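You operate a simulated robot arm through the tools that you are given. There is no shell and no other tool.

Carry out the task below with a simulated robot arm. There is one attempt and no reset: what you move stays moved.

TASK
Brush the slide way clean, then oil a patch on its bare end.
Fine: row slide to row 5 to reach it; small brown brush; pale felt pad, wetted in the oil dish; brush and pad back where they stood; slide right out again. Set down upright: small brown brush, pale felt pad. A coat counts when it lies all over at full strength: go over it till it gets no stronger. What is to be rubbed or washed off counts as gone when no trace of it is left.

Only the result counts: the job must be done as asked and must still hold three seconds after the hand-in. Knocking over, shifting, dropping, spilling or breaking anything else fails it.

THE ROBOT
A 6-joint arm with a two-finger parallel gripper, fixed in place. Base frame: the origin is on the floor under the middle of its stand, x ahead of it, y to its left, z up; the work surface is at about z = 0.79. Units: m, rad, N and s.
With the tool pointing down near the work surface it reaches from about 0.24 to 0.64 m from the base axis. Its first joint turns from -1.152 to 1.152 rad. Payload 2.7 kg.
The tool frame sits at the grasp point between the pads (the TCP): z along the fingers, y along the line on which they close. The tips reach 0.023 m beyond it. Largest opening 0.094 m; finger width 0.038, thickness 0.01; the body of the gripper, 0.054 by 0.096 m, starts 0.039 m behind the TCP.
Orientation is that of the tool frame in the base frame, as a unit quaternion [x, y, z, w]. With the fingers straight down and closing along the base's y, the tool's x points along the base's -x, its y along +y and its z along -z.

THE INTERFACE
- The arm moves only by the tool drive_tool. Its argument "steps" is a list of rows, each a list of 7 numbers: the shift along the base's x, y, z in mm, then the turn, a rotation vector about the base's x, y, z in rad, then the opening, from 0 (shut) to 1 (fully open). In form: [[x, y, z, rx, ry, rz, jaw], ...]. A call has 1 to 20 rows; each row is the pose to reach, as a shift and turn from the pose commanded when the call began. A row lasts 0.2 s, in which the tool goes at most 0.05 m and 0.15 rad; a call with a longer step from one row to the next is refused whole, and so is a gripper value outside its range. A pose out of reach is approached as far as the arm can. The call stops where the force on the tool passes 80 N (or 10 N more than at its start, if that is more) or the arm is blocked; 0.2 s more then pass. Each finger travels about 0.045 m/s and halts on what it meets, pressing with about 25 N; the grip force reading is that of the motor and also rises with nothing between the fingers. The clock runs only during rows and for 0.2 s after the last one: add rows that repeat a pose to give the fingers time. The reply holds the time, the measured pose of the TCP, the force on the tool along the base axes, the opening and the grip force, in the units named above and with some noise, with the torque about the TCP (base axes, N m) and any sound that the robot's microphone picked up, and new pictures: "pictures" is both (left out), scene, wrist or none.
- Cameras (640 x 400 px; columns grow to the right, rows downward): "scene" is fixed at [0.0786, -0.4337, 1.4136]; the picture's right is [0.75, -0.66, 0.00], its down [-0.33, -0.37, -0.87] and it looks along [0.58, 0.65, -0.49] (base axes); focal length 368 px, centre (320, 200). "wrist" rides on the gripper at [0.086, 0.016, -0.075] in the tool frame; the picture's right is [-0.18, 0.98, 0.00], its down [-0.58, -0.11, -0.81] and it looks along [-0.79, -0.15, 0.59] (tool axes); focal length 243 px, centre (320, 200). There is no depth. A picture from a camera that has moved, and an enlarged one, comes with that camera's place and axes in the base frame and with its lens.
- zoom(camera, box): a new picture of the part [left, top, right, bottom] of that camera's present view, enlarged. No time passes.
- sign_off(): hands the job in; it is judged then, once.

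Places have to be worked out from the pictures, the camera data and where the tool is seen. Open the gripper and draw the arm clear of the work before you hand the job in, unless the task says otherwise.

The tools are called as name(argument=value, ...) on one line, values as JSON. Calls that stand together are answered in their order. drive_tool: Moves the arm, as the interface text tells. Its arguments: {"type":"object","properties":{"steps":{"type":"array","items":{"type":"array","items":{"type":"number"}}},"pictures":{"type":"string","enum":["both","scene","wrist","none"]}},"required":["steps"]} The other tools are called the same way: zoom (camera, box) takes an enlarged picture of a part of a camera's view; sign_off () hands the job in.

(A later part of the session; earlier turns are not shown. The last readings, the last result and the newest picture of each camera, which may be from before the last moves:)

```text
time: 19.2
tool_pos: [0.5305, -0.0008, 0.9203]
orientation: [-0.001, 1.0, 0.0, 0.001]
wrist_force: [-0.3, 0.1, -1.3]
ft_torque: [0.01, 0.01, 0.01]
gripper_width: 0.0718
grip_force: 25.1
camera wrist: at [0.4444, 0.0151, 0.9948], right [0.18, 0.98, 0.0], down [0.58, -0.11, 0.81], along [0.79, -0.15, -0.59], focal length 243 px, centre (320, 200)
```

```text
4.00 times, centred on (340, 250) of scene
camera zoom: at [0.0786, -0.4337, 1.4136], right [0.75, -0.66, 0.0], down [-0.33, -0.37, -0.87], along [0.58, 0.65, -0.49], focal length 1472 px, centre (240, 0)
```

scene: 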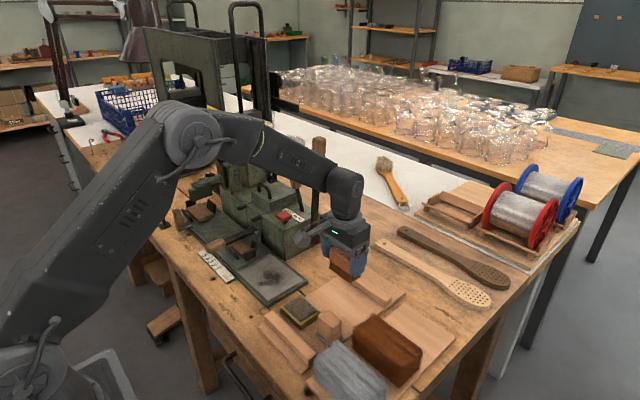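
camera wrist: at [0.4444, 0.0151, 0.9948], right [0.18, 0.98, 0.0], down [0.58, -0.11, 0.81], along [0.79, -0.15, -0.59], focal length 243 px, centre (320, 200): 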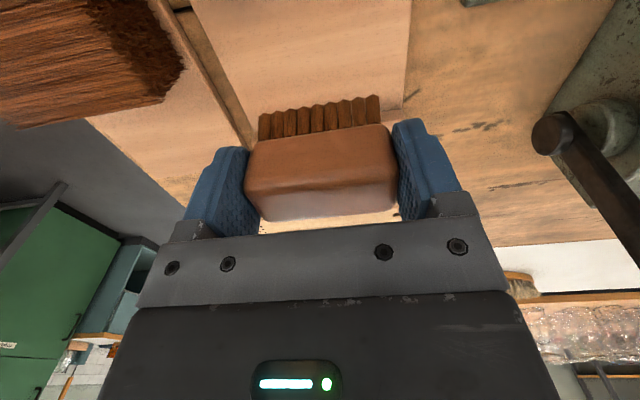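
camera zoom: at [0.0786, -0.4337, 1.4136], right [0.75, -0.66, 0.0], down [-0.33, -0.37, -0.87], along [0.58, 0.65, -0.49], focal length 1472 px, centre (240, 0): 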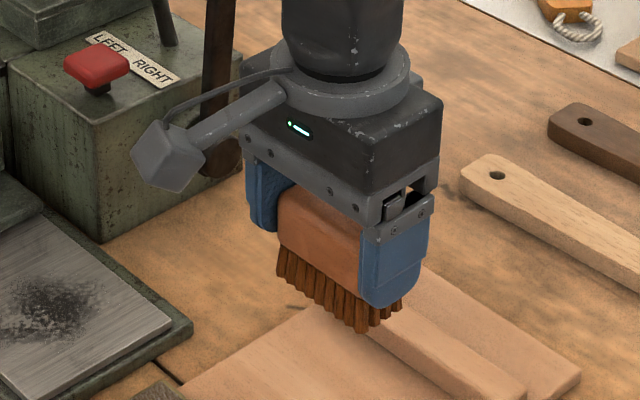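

The brush is level and secure. I carry it over the low-x side of the dirt, about (0.42, 0.155), staying above the surface.

drive_tool(steps=[[-24, 31, 0, 0, 0, 0, 0.5], [-48, 62, 0, 0, 0, 0, 0.5], [-72, 93, 0, 0, 0, 0, 0.5], [-94, 124, 0, 0, 0, 0, 0.5], [-112, 154, -20, 0, 0, 0, 0.5], [-112, 154, -50, 0, 0, 0, 0.5], [-112, 154, -55, 0, 0, 0, 0.5]], pictures="both")

zoom(camera="scene", box=[220, 220, 320, 310])

zoom(camera="wrist", box=[200, 0, 520, 200])

```text
time: 20.8
tool_pos: [0.417, 0.1524, 0.8613]
orientation: [-0.001, 1.0, 0.0, 0.001]
wrist_force: [-0.4, 0.1, -0.5]
ft_torque: [0.0, 0.03, -0.01]
gripper_width: 0.0717
grip_force: 25.4
camera wrist: at [0.332, 0.1689, 0.9373], right [0.18, 0.98, 0.0], down [0.58, -0.11, 0.81], along [0.79, -0.15, -0.59], focal length 243 px, centre (320, 200)
```

scene: 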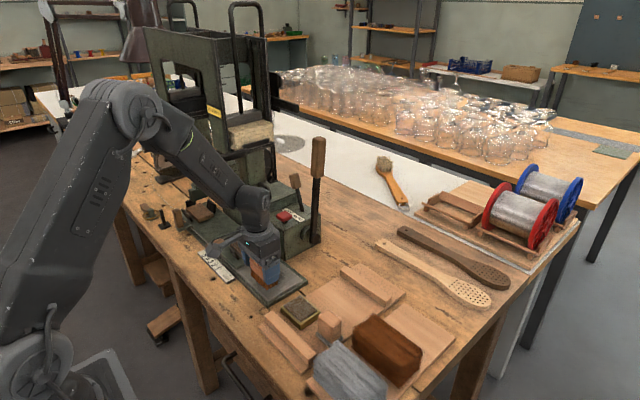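
wrist: 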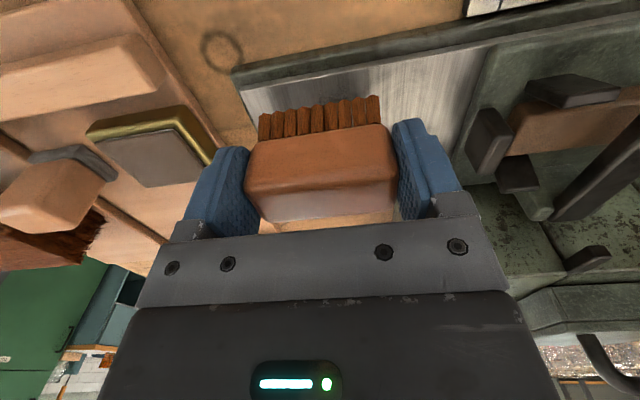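

```text
4.44 times, centred on (270, 265) of scene
camera zoom: at [0.0787, -0.4336, 1.4136], right [0.75, -0.66, 0.0], down [-0.33, -0.37, -0.87], along [0.58, 0.65, -0.49], focal length 1635 px, centre (542, -89)
```

zoom: 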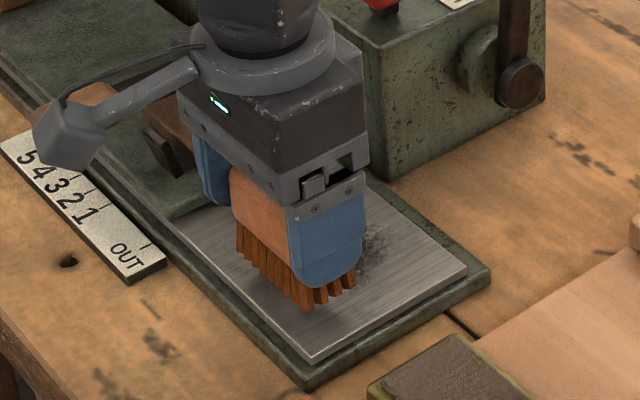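

```text
2.00 times, centred on (360, 100) of wrist
camera zoom: at [0.332, 0.1689, 0.9373], right [0.18, 0.98, 0.0], down [0.58, -0.11, 0.81], along [0.79, -0.15, -0.59], focal length 485 px, centre (240, 400)
```

zoom: 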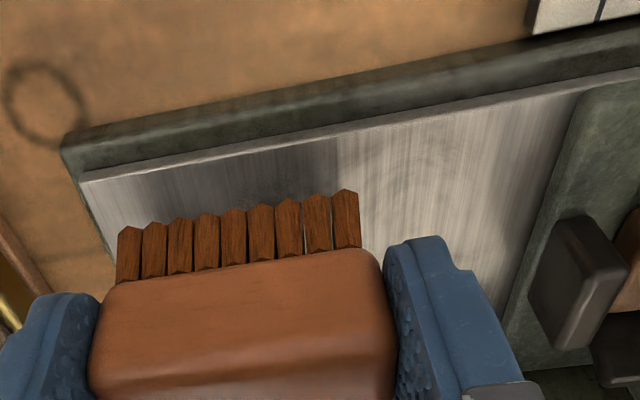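

The bristles are about a centimetre above the way. I lower in small steps and watch the vertical force for contact.

drive_tool(steps=[[0, 0, -3, 0, 0, 0, 0.5], [0, 0, -6, 0, 0, 0, 0.5], [0, 0, -9, 0, 0, 0, 0.5]], pictures="none")

```text
time: 21.6
tool_pos: [0.4172, 0.1541, 0.8541]
orientation: [-0.001, 1.0, 0.001, 0.001]
wrist_force: [-0.6, 0.3, -1.2]
ft_torque: [0.01, -0.01, -0.01]
gripper_width: 0.0713
grip_force: 25.2
```

No contact yet at z≈0.854. I go on down in 2 mm steps.

drive_tool(steps=[[0, 0, -2, 0, 0, 0, 0.5], [0, 0, -4, 0, 0, 0, 0.5], [0, 0, -4, 0, 0, 0, 0.5]], pictures="scene")

zoom(camera="scene", box=[230, 250, 310, 310])

```text
time: 22.4
tool_pos: [0.4169, 0.1552, 0.85]
orientation: [-0.001, 1.0, 0.001, 0.001]
wrist_force: [1.0, 0.8, -0.4]
ft_torque: [0.0, 0.03, 0.0]
gripper_width: 0.0717
grip_force: 25.1
```

scene: 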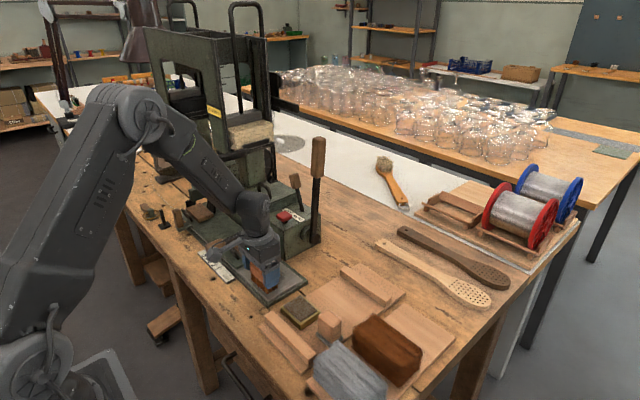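

```text
6.67 times, centred on (270, 280) of scene
camera zoom: at [0.0787, -0.4336, 1.4136], right [0.75, -0.66, 0.0], down [-0.33, -0.37, -0.87], along [0.58, 0.65, -0.49], focal length 2453 px, centre (653, -333)
```

zoom: 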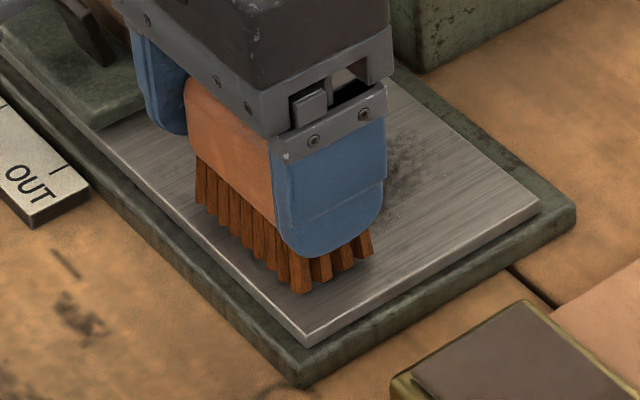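

Still free at z≈0.850, with the bristles nearly touching. I continue down.

drive_tool(steps=[[0, 0, -1.5, 0, 0, 0, 0.5], [0, 0, -3, 0, 0, 0, 0.5], [0, 0, -3, 0, 0, 0, 0.5]], pictures="none")

```text
time: 23.2
tool_pos: [0.418, 0.1547, 0.8464]
orientation: [-0.001, 1.0, 0.0, 0.002]
wrist_force: [-0.6, -0.1, -0.2]
ft_torque: [0.0, 0.0, 0.04]
gripper_width: 0.0713
grip_force: 25.4
```

drive_tool(steps=[[0, 0, -1.5, 0, 0, 0, 0.5], [0, 0, -3, 0, 0, 0, 0.5], [0, 0, -3, 0, 0, 0, 0.5]], pictures="scene")

zoom(camera="scene", box=[230, 250, 310, 310])

```text
time: 24.0
tool_pos: [0.4183, 0.1547, 0.8463]
orientation: [-0.002, 1.0, 0.001, 0.002]
wrist_force: [-7.6, -1.3, 18.8]
ft_torque: [-0.1, 0.28, 0.02]
gripper_width: 0.0714
grip_force: 25.0
```

scene: 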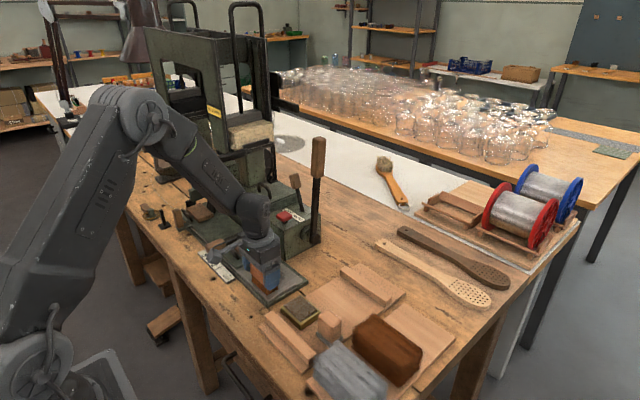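

```text
6.67 times, centred on (270, 280) of scene
camera zoom: at [0.0782, -0.4338, 1.4136], right [0.75, -0.66, 0.0], down [-0.33, -0.37, -0.87], along [0.58, 0.65, -0.49], focal length 2453 px, centre (653, -333)
```

zoom: 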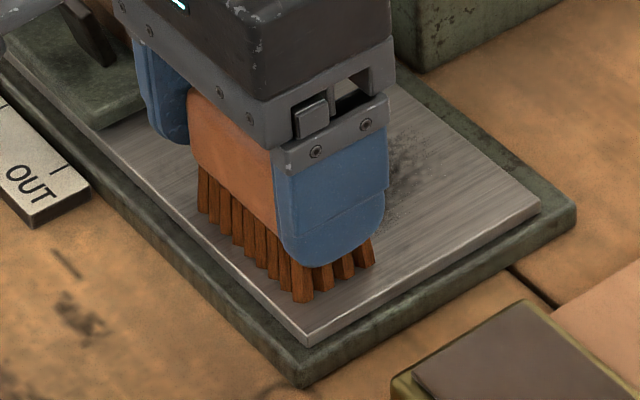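

Contact comes at TCP z≈0.846 with about 19 N. I brush along x to about 0.487 and back with light pressure, then inspect.

drive_tool(steps=[[10, 0, 0.5, 0, 0, 0, 0.5], [20, 0, 0.5, 0, 0, 0, 0.5], [30, 0, 0.5, 0, 0, 0, 0.5], [40, 0, 0.5, 0, 0, 0, 0.5], [50, 0, 0.5, 0, 0, 0, 0.5], [60, 0, 0.5, 0, 0, 0, 0.5], [70, 0, 0.5, 0, 0, 0, 0.5], [60, 0, 0.5, 0, 0, 0, 0.5], [50, 0, 0.5, 0, 0, 0, 0.5], [40, 0, 0.5, 0, 0, 0, 0.5], [30, 0, 0.5, 0, 0, 0, 0.5], [20, 0, 0.5, 0, 0, 0, 0.5], [10, 0, 0.5, 0, 0, 0, 0.5], [0, 0, 0.5, 0, 0, 0, 0.5], [-8, 0, 0.5, 0, 0, 0, 0.5]], pictures="both")

zoom(camera="scene", box=[230, 250, 310, 310])

zoom(camera="wrist", box=[200, 50, 460, 240])

```text
time: 27.2
tool_pos: [0.409, 0.1538, 0.8451]
orientation: [0.001, 1.0, 0.0, 0.001]
wrist_force: [3.2, -0.4, 6.7]
ft_torque: [0.01, -0.35, -0.04]
gripper_width: 0.0717
grip_force: 25.0
camera wrist: at [0.3232, 0.1693, 0.9199], right [0.18, 0.98, 0.0], down [0.58, -0.11, 0.81], along [0.79, -0.15, -0.59], focal length 243 px, centre (320, 200)
```

scene: 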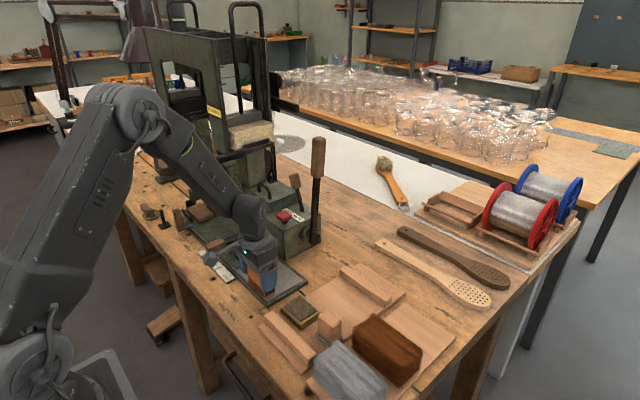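
wrist: 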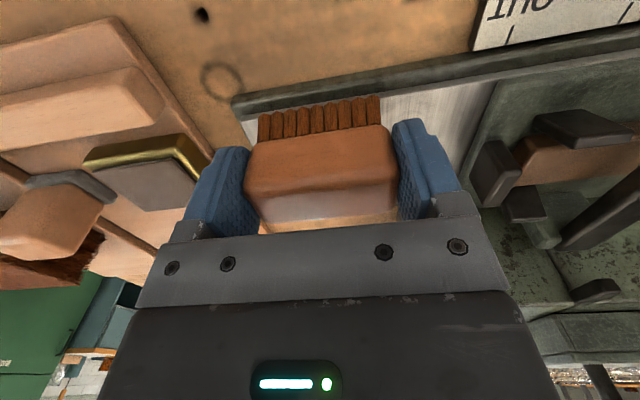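

```text
6.67 times, centred on (270, 280) of scene
camera zoom: at [0.0786, -0.4337, 1.4136], right [0.75, -0.66, 0.0], down [-0.33, -0.37, -0.87], along [0.58, 0.65, -0.49], focal length 2453 px, centre (653, -333)
```

zoom: 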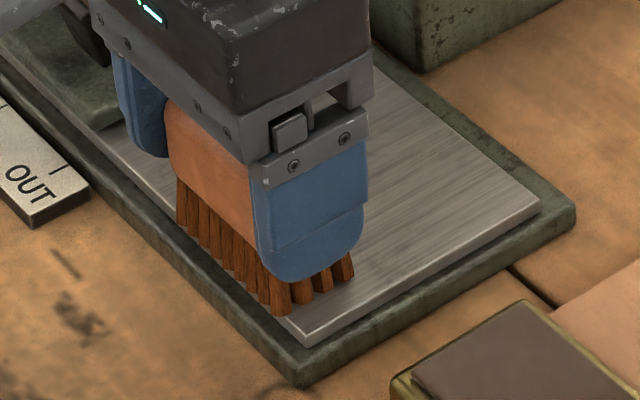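

```text
2.11 times, centred on (330, 145) of wrist
camera zoom: at [0.3232, 0.1693, 0.9199], right [0.18, 0.98, 0.0], down [0.58, -0.11, 0.81], along [0.79, -0.15, -0.59], focal length 511 px, centre (299, 316)
```

zoom: 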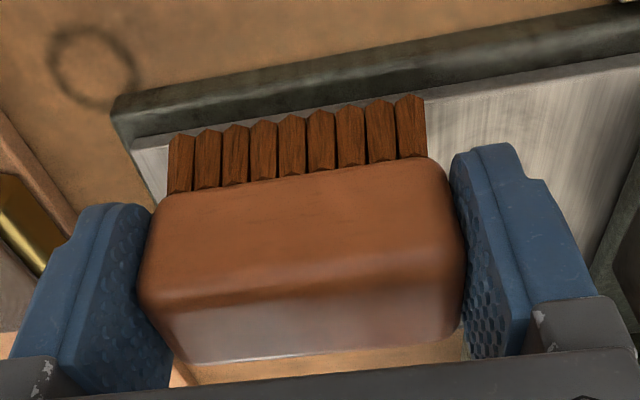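

Most of the dirt is gone. I make further passes at y≈0.172 and y≈0.135 so no trace stays at the edges.

drive_tool(steps=[[0, 9, 0, 0, 0, 0, 0.5], [2, 18, 0, 0, 0, 0, 0.5], [14, 18, 0, 0, 0, 0, 0.5], [27, 18, 0, 0, 0, 0, 0.5], [40, 18, 0, 0, 0, 0, 0.5], [53, 18, 0, 0, 0, 0, 0.5], [66, 18, 0, 0, 0, 0, 0.5], [78, 18, 0, 0, 0, 0, 0.5], [78, 5, 0, 0, 0, 0, 0.5], [78, -8, 0, 0, 0, 0, 0.5], [78, -20, 0, 0, 0, 0, 0.5], [66, -20, 0, 0, 0, 0, 0.5], [53, -20, 0, 0, 0, 0, 0.5], [40, -20, 0, 0, 0, 0, 0.5], [27, -20, 0, 0, 0, 0, 0.5], [14, -20, 0, 0, 0, 0, 0.5], [2, -20, 0, 0, 0, 0, 0.5], [2, -20, 10, 0, 0, 0, 0.5], [2, -30, 50, 0, 0, 0, 0.5]], pictures="both")

zoom(camera="scene", box=[230, 250, 310, 310])

zoom(camera="wrist", box=[220, 0, 540, 200])

```text
time: 31.2
tool_pos: [0.4116, 0.1221, 0.8952]
orientation: [-0.001, 1.0, -0.001, 0.0]
wrist_force: [0.6, -0.2, -0.5]
ft_torque: [0.01, 0.02, 0.0]
gripper_width: 0.0712
grip_force: 24.7
camera wrist: at [0.3254, 0.1386, 0.9696], right [0.18, 0.98, 0.0], down [0.58, -0.11, 0.81], along [0.79, -0.15, -0.59], focal length 243 px, centre (320, 200)
```

scene: 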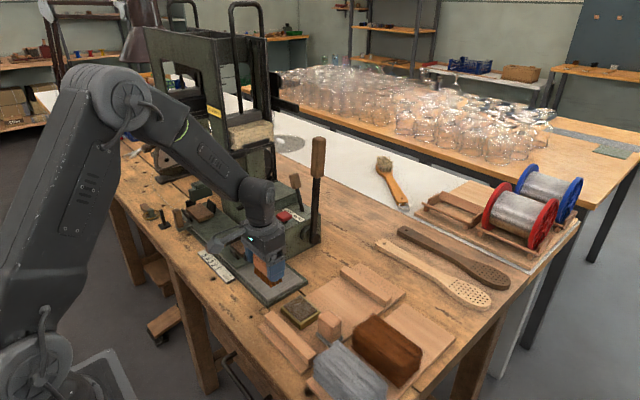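
wrist: 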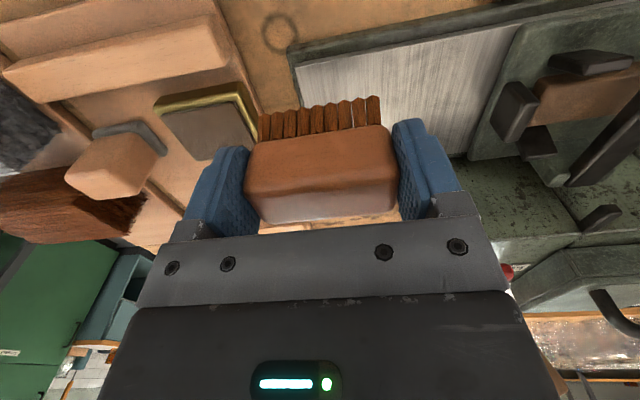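

```text
6.67 times, centred on (270, 280) of scene
camera zoom: at [0.0787, -0.4336, 1.4136], right [0.75, -0.66, 0.0], down [-0.33, -0.37, -0.87], along [0.58, 0.65, -0.49], focal length 2453 px, centre (653, -333)
```

zoom: 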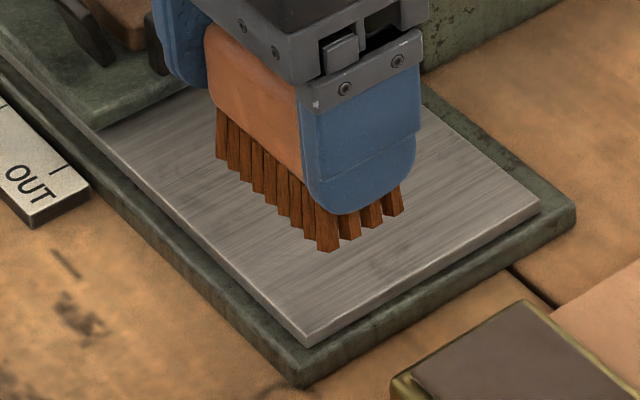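

```text
2.00 times, centred on (380, 100) of wrist
camera zoom: at [0.3254, 0.1386, 0.9696], right [0.18, 0.98, 0.0], down [0.58, -0.11, 0.81], along [0.79, -0.15, -0.59], focal length 485 px, centre (200, 400)
```

zoom: 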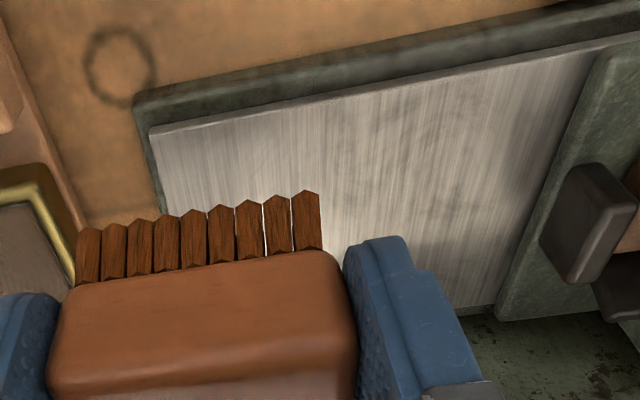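

Only faint marks are left, but the tool hides part of the surface. I carry the brush back toward its place, staying high, to see the whole way.

drive_tool(steps=[[20, -30, 15, 0, 0, 0, 0.5], [45, -60, 25, 0, 0, 0, 0.5], [75, -90, 25, 0, 0, 0, 0.5], [100, -120, 25, 0, 0, 0, 0.5], [110, -124, 25, 0, 0, 0, 0.5]], pictures="both")

zoom(camera="scene", box=[230, 245, 310, 305])

zoom(camera="wrist", box=[400, 0, 640, 150])

```text
time: 32.4
tool_pos: [0.5209, 0.0005, 0.9177]
orientation: [-0.001, 1.0, 0.0, 0.001]
wrist_force: [0.1, -0.7, -0.2]
ft_torque: [0.02, -0.02, 0.01]
gripper_width: 0.0717
grip_force: 24.5
camera wrist: at [0.4354, 0.0156, 0.9933], right [0.18, 0.98, 0.0], down [0.58, -0.11, 0.81], along [0.79, -0.15, -0.59], focal length 243 px, centre (320, 200)
```

scene: 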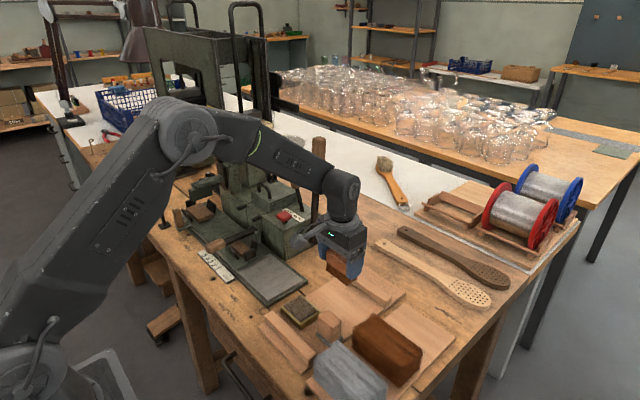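
wrist: 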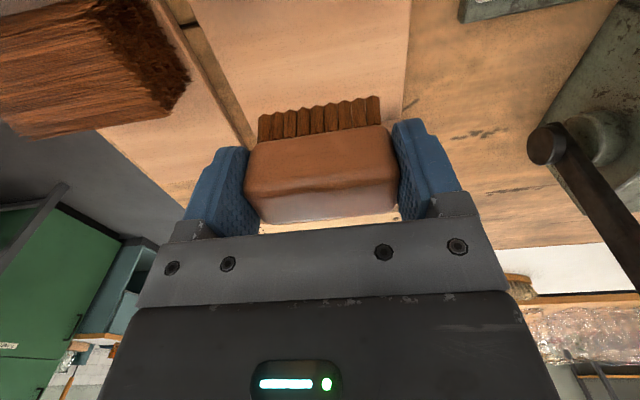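

```text
6.67 times, centred on (270, 275) of scene
camera zoom: at [0.0786, -0.4337, 1.4136], right [0.75, -0.66, 0.0], down [-0.33, -0.37, -0.87], along [0.58, 0.65, -0.49], focal length 2453 px, centre (653, -300)
```

zoom: 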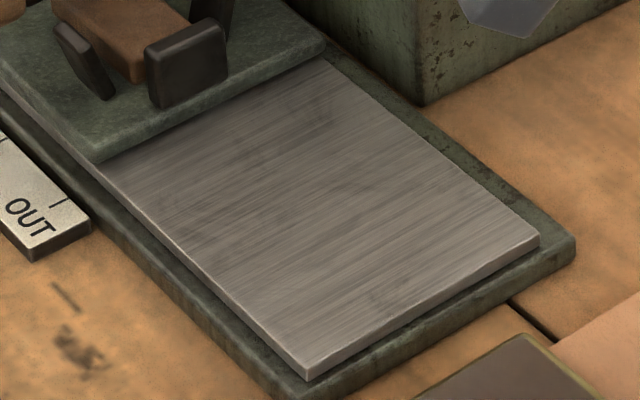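

```text
2.67 times, centred on (520, 75) of wrist
camera zoom: at [0.4354, 0.0156, 0.9933], right [0.18, 0.98, 0.0], down [0.58, -0.11, 0.81], along [0.79, -0.15, -0.59], focal length 647 px, centre (-213, 533)
```

zoom: 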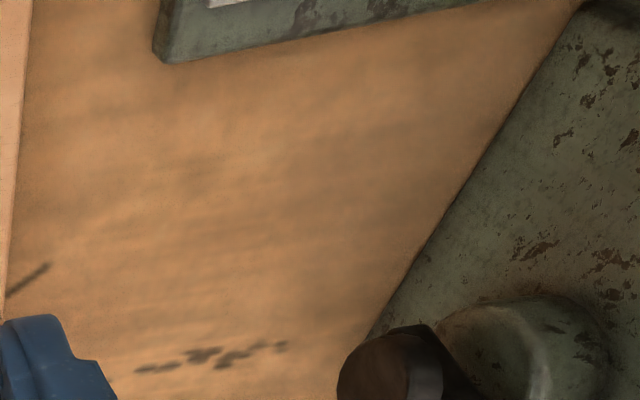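

zoom(camera="scene", box=[240, 252, 300, 294])

zoom(camera="scene", box=[255, 260, 285, 281])

```text
9.52 times, centred on (270, 273) of scene
camera zoom: at [0.0786, -0.4337, 1.4136], right [0.75, -0.66, 0.0], down [-0.33, -0.37, -0.87], along [0.58, 0.65, -0.49], focal length 3504 px, centre (796, -495)
```

zoom: 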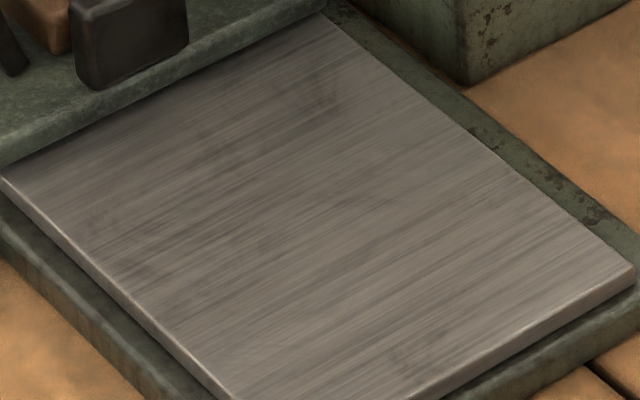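

```text
16.00 times, centred on (270, 270) of scene
camera zoom: at [0.0786, -0.4337, 1.4136], right [0.75, -0.66, 0.0], down [-0.33, -0.37, -0.87], along [0.58, 0.65, -0.49], focal length 5887 px, centre (1120, -928)
```

zoom: 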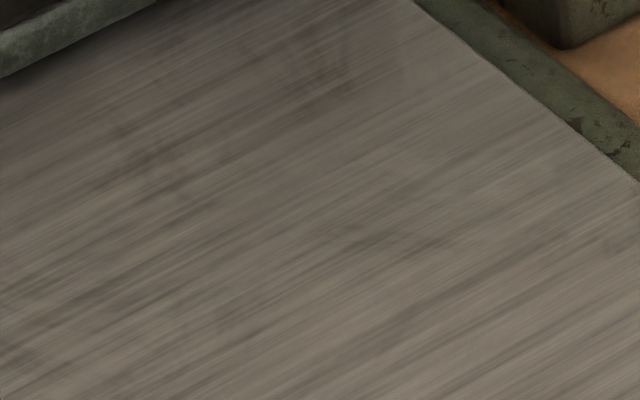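

The dirt appears gone, leaving only brushed-metal grain. To be certain, I make one more full set of strokes over the whole soiled area.

drive_tool(steps=[[-25, 35, 0, 0, 0, 0, 0.5], [-50, 75, 0, 0, 0, 0, 0.5], [-75, 115, 0, 0, 0, 0, 0.5], [-100, 150, 0, 0, 0, 0, 0.5], [-112, 172, -20, 0, 0, 0, 0.5], [-112, 172, -55, 0, 0, 0, 0.5], [-112, 172, -70, 0, 0, 0, 0.5], [-112, 172, -75, 0, 0, 0, 0.5], [-98, 172, -75, 0, 0, 0, 0.5], [-84, 172, -75, 0, 0, 0, 0.5], [-70, 172, -75, 0, 0, 0, 0.5], [-56, 172, -75, 0, 0, 0, 0.5], [-42, 172, -75, 0, 0, 0, 0.5], [-32, 172, -75, 0, 0, 0, 0.5], [-32, 160, -75, 0, 0, 0, 0.5], [-45, 158, -75, 0, 0, 0, 0.5], [-60, 158, -75, 0, 0, 0, 0.5], [-75, 158, -75, 0, 0, 0, 0.5], [-90, 158, -75, 0, 0, 0, 0.5], [-110, 158, -75, 0, 0, 0, 0.5]], pictures="none")

drive_tool(steps=[[0, -12, 0, 0, 0, 0, 0.5], [0, -22, 0, 0, 0, 0, 0.5], [13, -22, 0, 0, 0, 0, 0.5], [26, -22, 0, 0, 0, 0, 0.5], [39, -22, 0, 0, 0, 0, 0.5], [52, -22, 0, 0, 0, 0, 0.5], [65, -22, 0, 0, 0, 0, 0.5], [76, -22, 0, 0, 0, 0, 0.5], [65, -22, 0, 0, 0, 0, 0.5], [52, -22, 0, 0, 0, 0, 0.5], [39, -22, 0, 0, 0, 0, 0.5], [26, -22, 0, 0, 0, 0, 0.5], [13, -22, 0, 0, 0, 0, 0.5], [0, -22, 0, 0, 0, 0, 0.5], [0, -22, 20, 0, 0, 0, 0.5], [0, -30, 60, 0, 0, 0, 0.5]], pictures="none")

```text
time: 36.6
tool_pos: [0.4114, 0.1597, 0.8447]
orientation: [-0.001, 1.0, 0.001, 0.001]
wrist_force: [2.2, -0.3, 4.4]
ft_torque: [-0.02, -0.24, -0.01]
gripper_width: 0.0714
grip_force: 24.5
```

```text
time: 40.0
tool_pos: [0.4109, 0.1265, 0.9037]
orientation: [-0.001, 1.0, 0.001, 0.0]
wrist_force: [-0.9, 0.6, -1.0]
ft_torque: [-0.02, -0.02, -0.02]
gripper_width: 0.0715
grip_force: 25.0
```

The strokes are done. I carry the brush back above its place and check its attitude before lowering.

drive_tool(steps=[[20, -25, 10, 0, 0, 0, 0.5], [45, -55, 15, 0, 0, 0, 0.5], [75, -85, 15, 0, 0, 0, 0.5], [100, -115, 15, 0, 0, 0, 0.5], [118, -128, 10, 0, 0, 0, 0.5], [118, -128, -20, 0, 0, 0, 0.5], [118, -128, -50, 0, 0, 0, 0.5], [118, -128, -50, 0, 0, 0, 0.5]], pictures="both")

zoom(camera="scene", box=[300, 230, 380, 310])

zoom(camera="scene", box=[230, 245, 310, 305])

```text
time: 41.8
tool_pos: [0.5287, -0.0014, 0.8544]
orientation: [-0.002, 1.0, 0.0, 0.002]
wrist_force: [-0.1, -0.4, -0.3]
ft_torque: [0.01, -0.02, 0.01]
gripper_width: 0.0716
grip_force: 24.9
camera wrist: at [0.4432, 0.0136, 0.9295], right [0.18, 0.98, 0.0], down [0.58, -0.11, 0.81], along [0.79, -0.15, -0.59], focal length 243 px, centre (320, 200)
```

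scene: 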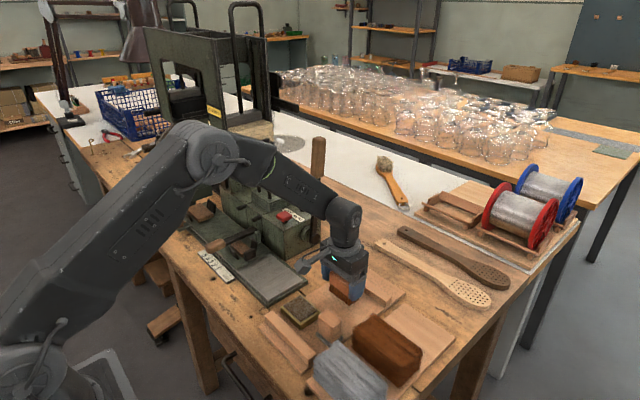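
wrist: 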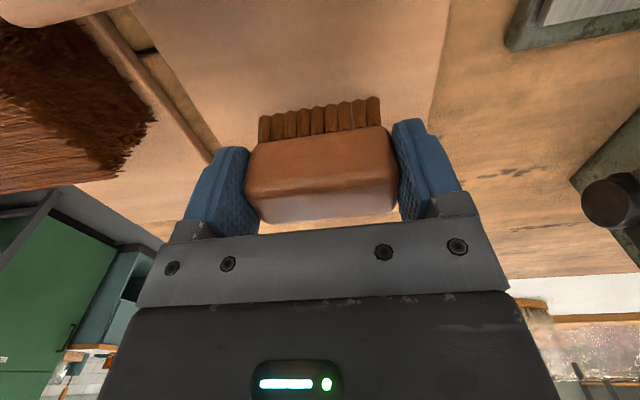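

```text
5.00 times, centred on (340, 270) of scene
camera zoom: at [0.0787, -0.4337, 1.4136], right [0.75, -0.66, 0.0], down [-0.33, -0.37, -0.87], along [0.58, 0.65, -0.49], focal length 1840 px, centre (220, -150)
```

zoom: 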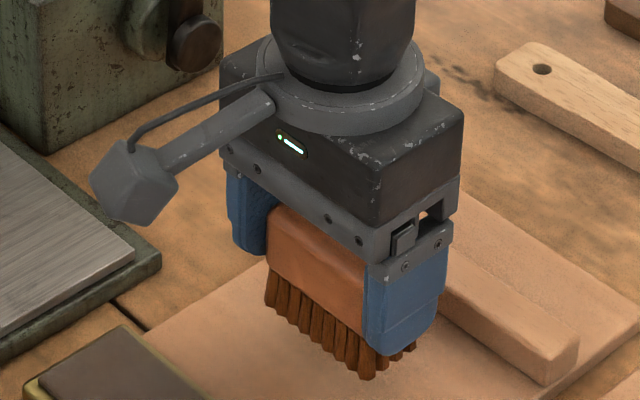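

```text
6.67 times, centred on (270, 275) of scene
camera zoom: at [0.0787, -0.4337, 1.4136], right [0.75, -0.66, 0.0], down [-0.33, -0.37, -0.87], along [0.58, 0.65, -0.49], focal length 2453 px, centre (653, -300)
```

zoom: 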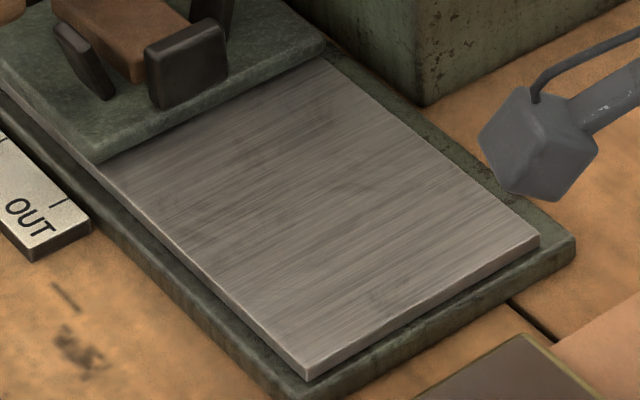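

The way looks unchanged from before and clean, and the brush hangs upright over its place. I lower the last 16 mm slowly and check the contact force.

drive_tool(steps=[[0, 0, -8, 0, 0, 0, 0.5], [0, 0, -13, 0, 0, 0, 0.5], [0, 0, -15.5, 0, 0, 0, 0.5], [0, 0, -16, 0, 0, 0, 0.5]], pictures="none")

```text
time: 42.8
tool_pos: [0.5285, -0.0004, 0.8384]
orientation: [0.0, 1.0, 0.0, 0.001]
wrist_force: [0.1, 0.0, -1.8]
ft_torque: [-0.01, 0.0, -0.04]
gripper_width: 0.072
grip_force: 25.2
```

drive_tool(steps=[[0, 0, -0.7, 0, 0, 0, 0.5], [0, 0, -1.4, 0, 0, 0, 0.5], [0, 0, -1.4, 0, 0, 0, 0.5]], pictures="scene")

zoom(camera="scene", box=[310, 250, 380, 310])

```text
time: 43.6
tool_pos: [0.5294, 0.0007, 0.8375]
orientation: [-0.001, 1.0, 0.0, 0.002]
wrist_force: [-0.6, -0.6, -2.0]
ft_torque: [0.02, -0.01, 0.02]
gripper_width: 0.0714
grip_force: 24.4
```

scene: 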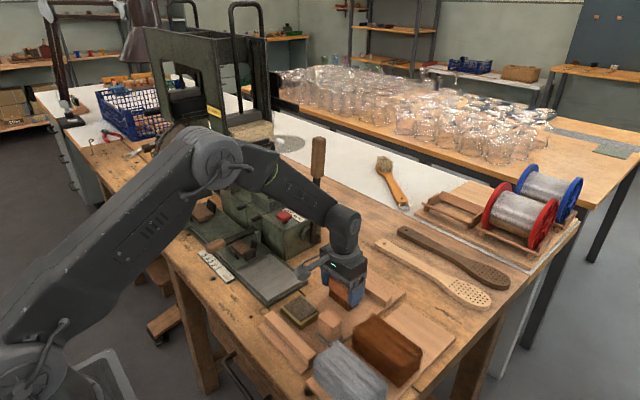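

```text
6.67 times, centred on (345, 280) of scene
camera zoom: at [0.0787, -0.4337, 1.4136], right [0.75, -0.66, 0.0], down [-0.33, -0.37, -0.87], along [0.58, 0.65, -0.49], focal length 2453 px, centre (153, -333)
```

zoom: 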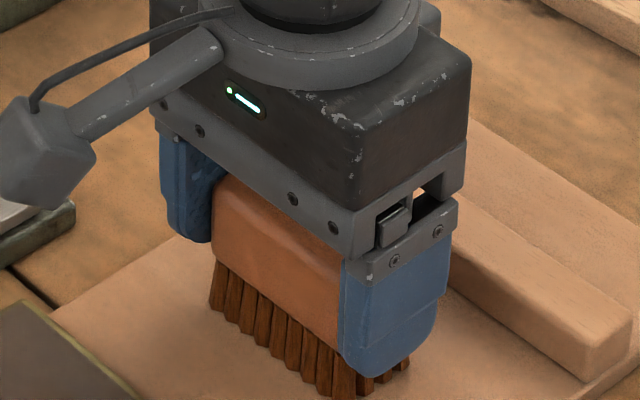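

drive_tool(steps=[[0, 0, -0.8, 0, 0, 0, 0.5], [0, 0, -1.6, 0, 0, 0, 0.5], [0, 0, -1.6, 0, 0, 0, 0.5]], pictures="none")

```text
time: 44.4
tool_pos: [0.5301, -0.0003, 0.8362]
orientation: [-0.001, 1.0, 0.0, 0.002]
wrist_force: [-0.7, -0.3, 8.0]
ft_torque: [-0.01, -0.03, 0.01]
gripper_width: 0.0716
grip_force: 24.6
```

Contact is felt now at 8 N. I open the fingers in place and lift away.

drive_tool(steps=[[0, 0, 0.3, 0, 0, 0, 0.8], [0, 0, 0.3, 0, 0, 0, 0.9], [0, 0, 0.3, 0, 0, 0, 1], [0, 0, 0.3, 0, 0, 0, 1], [0, 0, 20, 0, 0, 0, 1], [0, 0, 50, 0, 0, 0, 1], [0, 0, 90, 0, 0, 0, 1], [-30, -15, 105, 0, 0, 0, 1]], pictures="both")

zoom(camera="scene", box=[310, 260, 370, 310])

zoom(camera="wrist", box=[180, 0, 440, 180])

```text
time: 46.2
tool_pos: [0.4975, -0.014, 0.9391]
orientation: [-0.001, 1.0, -0.001, 0.001]
wrist_force: [-0.1, -0.2, -0.5]
ft_torque: [-0.03, 0.01, 0.04]
gripper_width: 0.094
grip_force: 0.0
camera wrist: at [0.4127, 0.0028, 1.0149], right [0.18, 0.98, 0.0], down [0.58, -0.11, 0.81], along [0.79, -0.15, -0.59], focal length 243 px, centre (320, 200)
```

scene: 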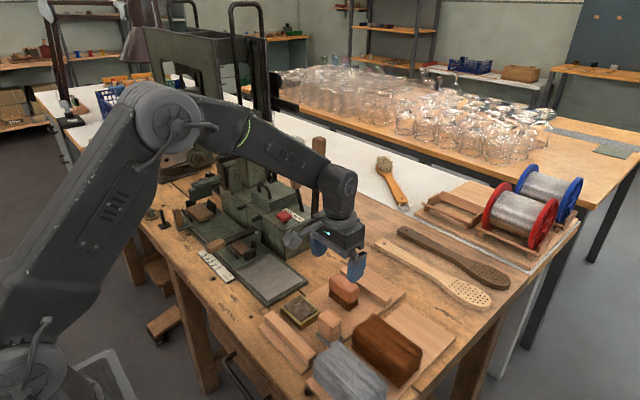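
wrist: 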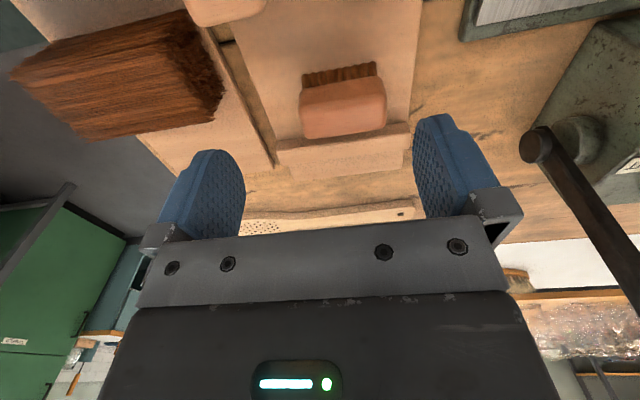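

```text
8.00 times, centred on (340, 285) of scene
camera zoom: at [0.0787, -0.4336, 1.4136], right [0.75, -0.66, 0.0], down [-0.33, -0.37, -0.87], along [0.58, 0.65, -0.49], focal length 2944 px, centre (160, -480)
```

zoom: 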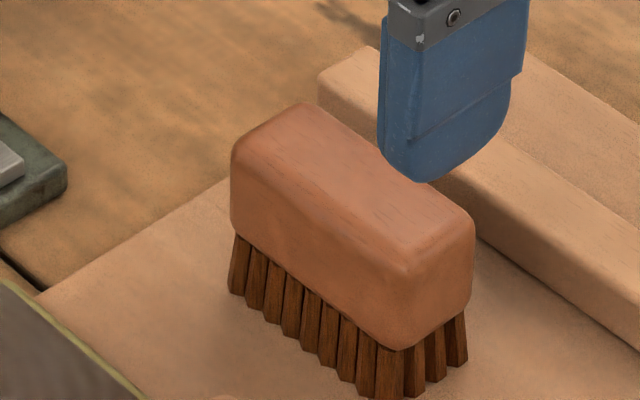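

```text
2.22 times, centred on (310, 90) of wrist
camera zoom: at [0.4127, 0.0028, 1.0149], right [0.18, 0.98, 0.0], down [0.58, -0.11, 0.81], along [0.79, -0.15, -0.59], focal length 539 px, centre (342, 444)
```

zoom: 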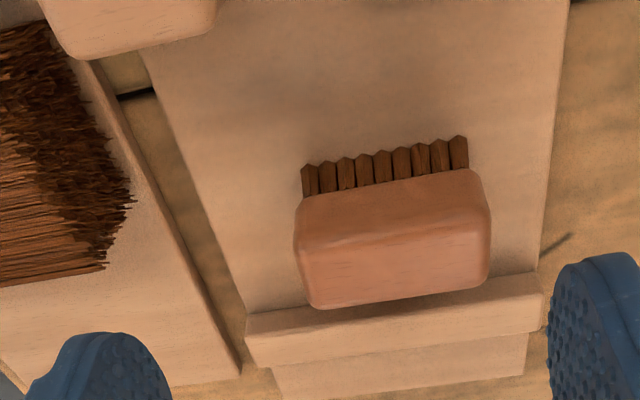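

The brush stands upright. Compared with the first picture, though, it is about 4 mm toward −y and 2 mm toward +x, because it shifted when I first gripped it. I re-grip it, lift slightly, and set it back by that amount.

drive_tool(steps=[[30, 15, 0, 0, 0, 0, 1], [30, 15, -40, 0, 0, 0, 1], [30, 15, -80, 0, 0, 0, 1], [30, 15, -104, 0, 0, 0, 1], [30, 15, -104, 0, 0, 0, 0.8], [30, 15, -104, 0, 0, 0, 0.6], [30, 15, -104, 0, 0, 0, 0.5], [30, 15, -104, 0, 0, 0, 0.5], [30, 15, -98, 0, 0, 0, 0.5], [28, 19.3, -98, 0, 0, 0, 0.5], [28, 19.3, -98, 0, 0, 0, 0.5], [28, 19.3, -102, 0, 0, 0, 0.5], [28, 19.3, -104.2, 0, 0, 0, 0.5], [28, 19.3, -104.2, 0, 0, 0, 0.5]], pictures="none")

```text
time: 49.2
tool_pos: [0.5291, 0.006, 0.8356]
orientation: [-0.001, 1.0, 0.0, 0.001]
wrist_force: [0.0, 0.3, -0.7]
ft_torque: [-0.01, -0.01, -0.01]
gripper_width: 0.0715
grip_force: 24.9
```

drive_tool(steps=[[0, 0, -0.4, 0, 0, 0, 0.5], [0, 0, -0.8, 0, 0, 0, 0.5], [0, 0, -0.8, 0, 0, 0, 0.5]], pictures="none")

```text
time: 50.0
tool_pos: [0.5287, 0.0037, 0.8351]
orientation: [-0.001, 1.0, 0.0, 0.002]
wrist_force: [-0.6, 0.2, -0.5]
ft_torque: [0.0, 0.0, -0.01]
gripper_width: 0.0714
grip_force: 25.1
```

drive_tool(steps=[[0, 0, -0.5, 0, 0, 0, 0.5], [0, 0, -1, 0, 0, 0, 0.5], [0, 0, -1, 0, 0, 0, 0.5]], pictures="none")

```text
time: 50.8
tool_pos: [0.5291, 0.004, 0.8343]
orientation: [-0.001, 1.0, 0.0, 0.001]
wrist_force: [0.1, -0.4, -0.9]
ft_torque: [0.0, 0.02, -0.04]
gripper_width: 0.0716
grip_force: 24.3
```

drive_tool(steps=[[0, 0, -0.6, 0, 0, 0, 0.5], [0, 0, -1.2, 0, 0, 0, 0.5], [0, 0, -1.2, 0, 0, 0, 0.5]], pictures="scene")

zoom(camera="scene", box=[310, 260, 370, 310])

```text
time: 51.6
tool_pos: [0.5281, 0.0049, 0.8351]
orientation: [-0.001, 1.0, 0.001, 0.003]
wrist_force: [-5.2, 1.3, 18.2]
ft_torque: [-0.03, 0.3, -0.05]
gripper_width: 0.0713
grip_force: 25.1
```

scene: 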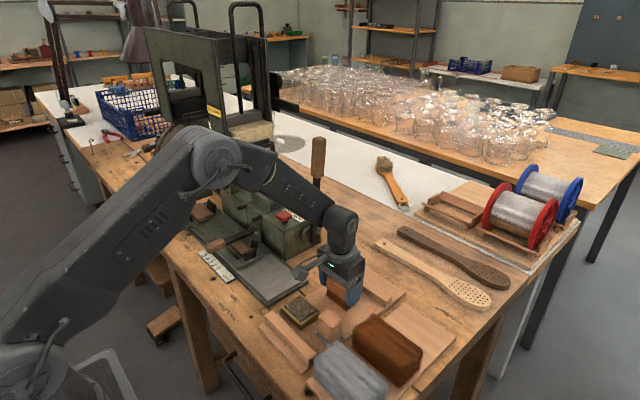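

```text
8.00 times, centred on (340, 285) of scene
camera zoom: at [0.0782, -0.4336, 1.4137], right [0.75, -0.66, 0.0], down [-0.33, -0.37, -0.87], along [0.58, 0.65, -0.49], focal length 2944 px, centre (160, -480)
```

zoom: 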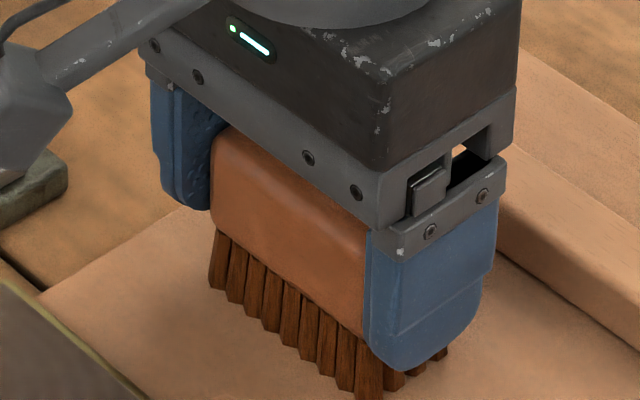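

Contact is clear at 18 N and the brush foot now matches its original spot in the picture. I unload by 0.8 mm, open, and lift away.

drive_tool(steps=[[0, 0, 0.8, 0, 0, 0, 0.5], [0, 0, 0.8, 0, 0, 0, 0.8], [0, 0, 0.8, 0, 0, 0, 0.95], [0, 0, 0.8, 0, 0, 0, 1], [0, 0, 0.8, 0, 0, 0, 1], [0, 0, 25, 0, 0, 0, 1], [0, 0, 60, 0, 0, 0, 1], [-30, -10, 90, 0, 0, 0, 1], [-70, -30, 110, 0, 0, 0, 1], [-110, -50, 125, 0, 0, 0, 1], [-130, -55, 125, 0, 0, 0, 1]], pictures="both")

zoom(camera="scene", box=[310, 260, 370, 310])

zoom(camera="wrist", box=[160, 0, 440, 200])

```text
time: 54.0
tool_pos: [0.3998, -0.0508, 0.9607]
orientation: [-0.001, 1.0, 0.001, 0.0]
wrist_force: [0.0, -0.2, 0.8]
ft_torque: [-0.04, 0.0, -0.01]
gripper_width: 0.0939
grip_force: 0.1
camera wrist: at [0.3126, -0.0351, 1.0353], right [0.18, 0.98, 0.0], down [0.58, -0.11, 0.81], along [0.79, -0.15, -0.59], focal length 243 px, centre (320, 200)
```

scene: 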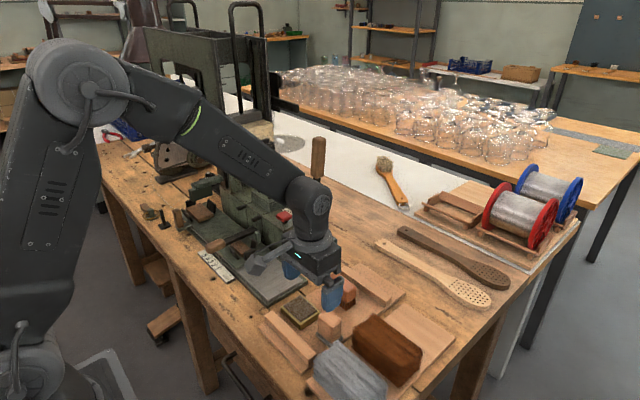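
wrist: 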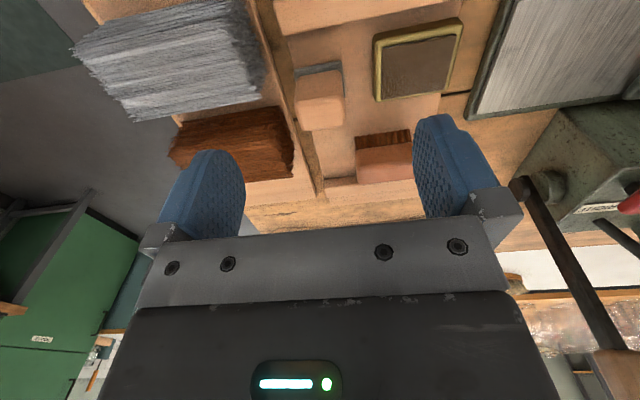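

```text
8.00 times, centred on (340, 285) of scene
camera zoom: at [0.0786, -0.4337, 1.4136], right [0.75, -0.66, 0.0], down [-0.33, -0.37, -0.87], along [0.58, 0.65, -0.49], focal length 2944 px, centre (160, -480)
```

zoom: 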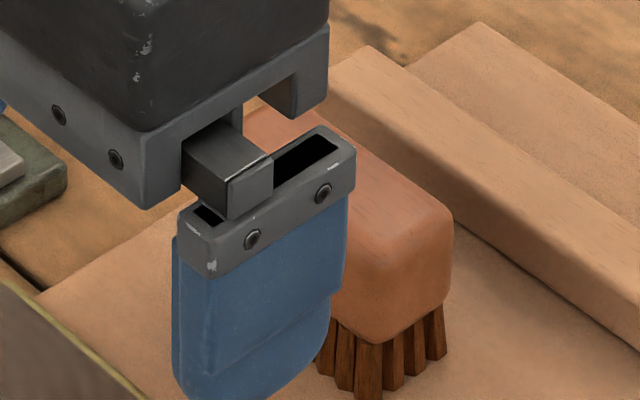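

```text
2.00 times, centred on (300, 100) of wrist
camera zoom: at [0.3126, -0.0351, 1.0353], right [0.18, 0.98, 0.0], down [0.58, -0.11, 0.81], along [0.79, -0.15, -0.59], focal length 485 px, centre (360, 400)
```

zoom: 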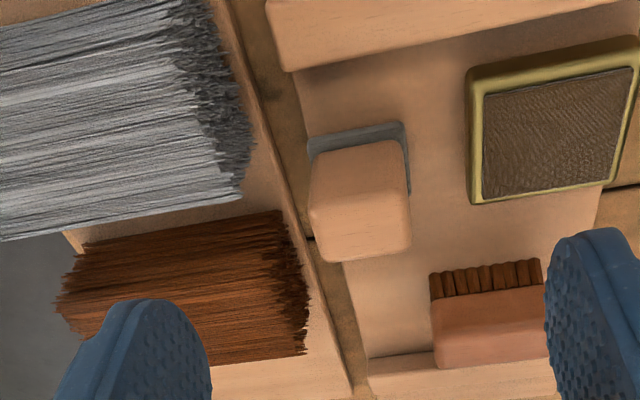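

The brush now matches its original spot within about a millimetre. The pad block is about 27×40 mm, centred near (0.440, −0.057), and the tufts lie close on its −y side. I turn the gripper 90° to close along x, which also puts the camera on the −y side, and look again.

drive_tool(steps=[[0, 0, 5, 0, 0, 0.14, 1], [5, 0, 10, 0, 0, 0.285, 1], [10, 0, 15, 0, 0, 0.43, 1], [15, 0, 20, 0, 0, 0.575, 1], [20, 0, 20, 0, 0, 0.72, 1], [25, 0, 20, 0, 0, 0.865, 1], [30, 0, 20, 0, 0, 1.01, 1], [35, 0, 20, 0, 0, 1.155, 1], [40, 0, 20, 0, 0, 1.3, 1], [43, 0, 20, 0, 0, 1.44, 1], [43, -7, 20, 0, 0, 1.5708, 1], [43, -7, 20, 0, 0, 1.5708, 0.7], [43, -7, 20, 0, 0, 1.5708, 0.6]], pictures="both")

zoom(camera="wrist", box=[200, 20, 440, 200])

zoom(camera="scene", box=[270, 230, 370, 350])

```text
time: 56.8
tool_pos: [0.4414, -0.0576, 0.9784]
orientation: [0.708, -0.706, -0.001, -0.001]
wrist_force: [-0.6, -0.6, 0.0]
ft_torque: [0.01, 0.0, 0.01]
gripper_width: 0.0561
grip_force: 0.1
camera wrist: at [0.4259, -0.1448, 1.0534], right [-0.98, 0.18, 0.0], down [0.11, 0.58, 0.81], along [0.15, 0.79, -0.59], focal length 243 px, centre (320, 200)
```

scene: 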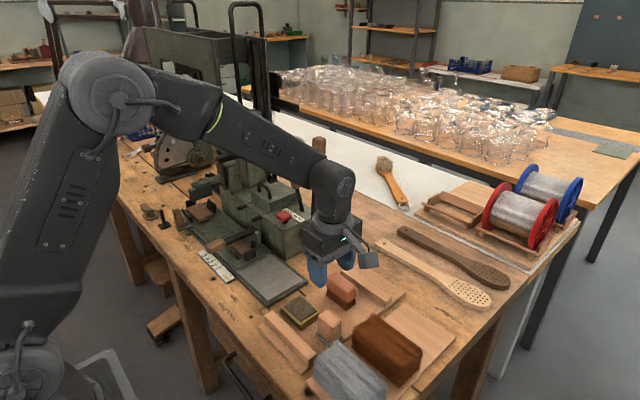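
wrist: 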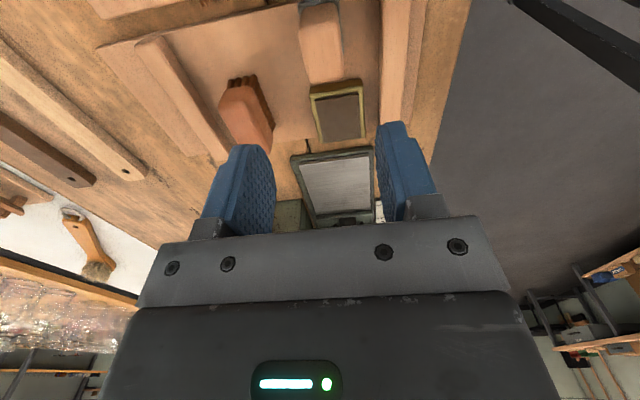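

```text
2.22 times, centred on (320, 110) of wrist
camera zoom: at [0.4259, -0.1448, 1.0534], right [-0.98, 0.18, 0.0], down [0.11, 0.58, 0.81], along [0.15, 0.79, -0.59], focal length 539 px, centre (320, 400)
```

zoom: 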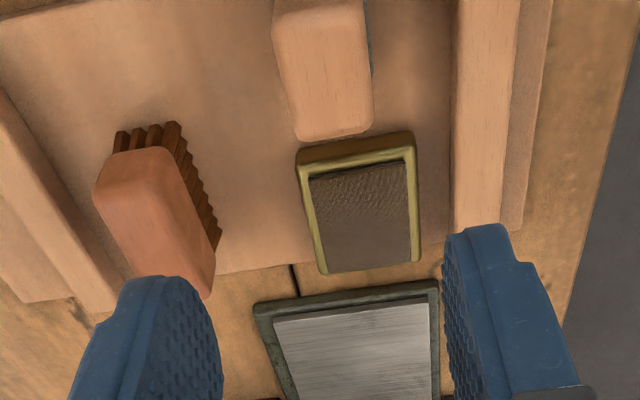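

```text
3.33 times, centred on (320, 290) of scene
camera zoom: at [0.0786, -0.4337, 1.4136], right [0.75, -0.66, 0.0], down [-0.33, -0.37, -0.87], along [0.58, 0.65, -0.49], focal length 1226 px, centre (320, -100)
```

zoom: 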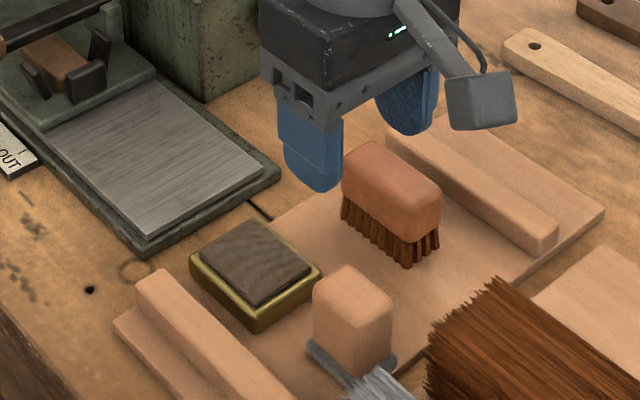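

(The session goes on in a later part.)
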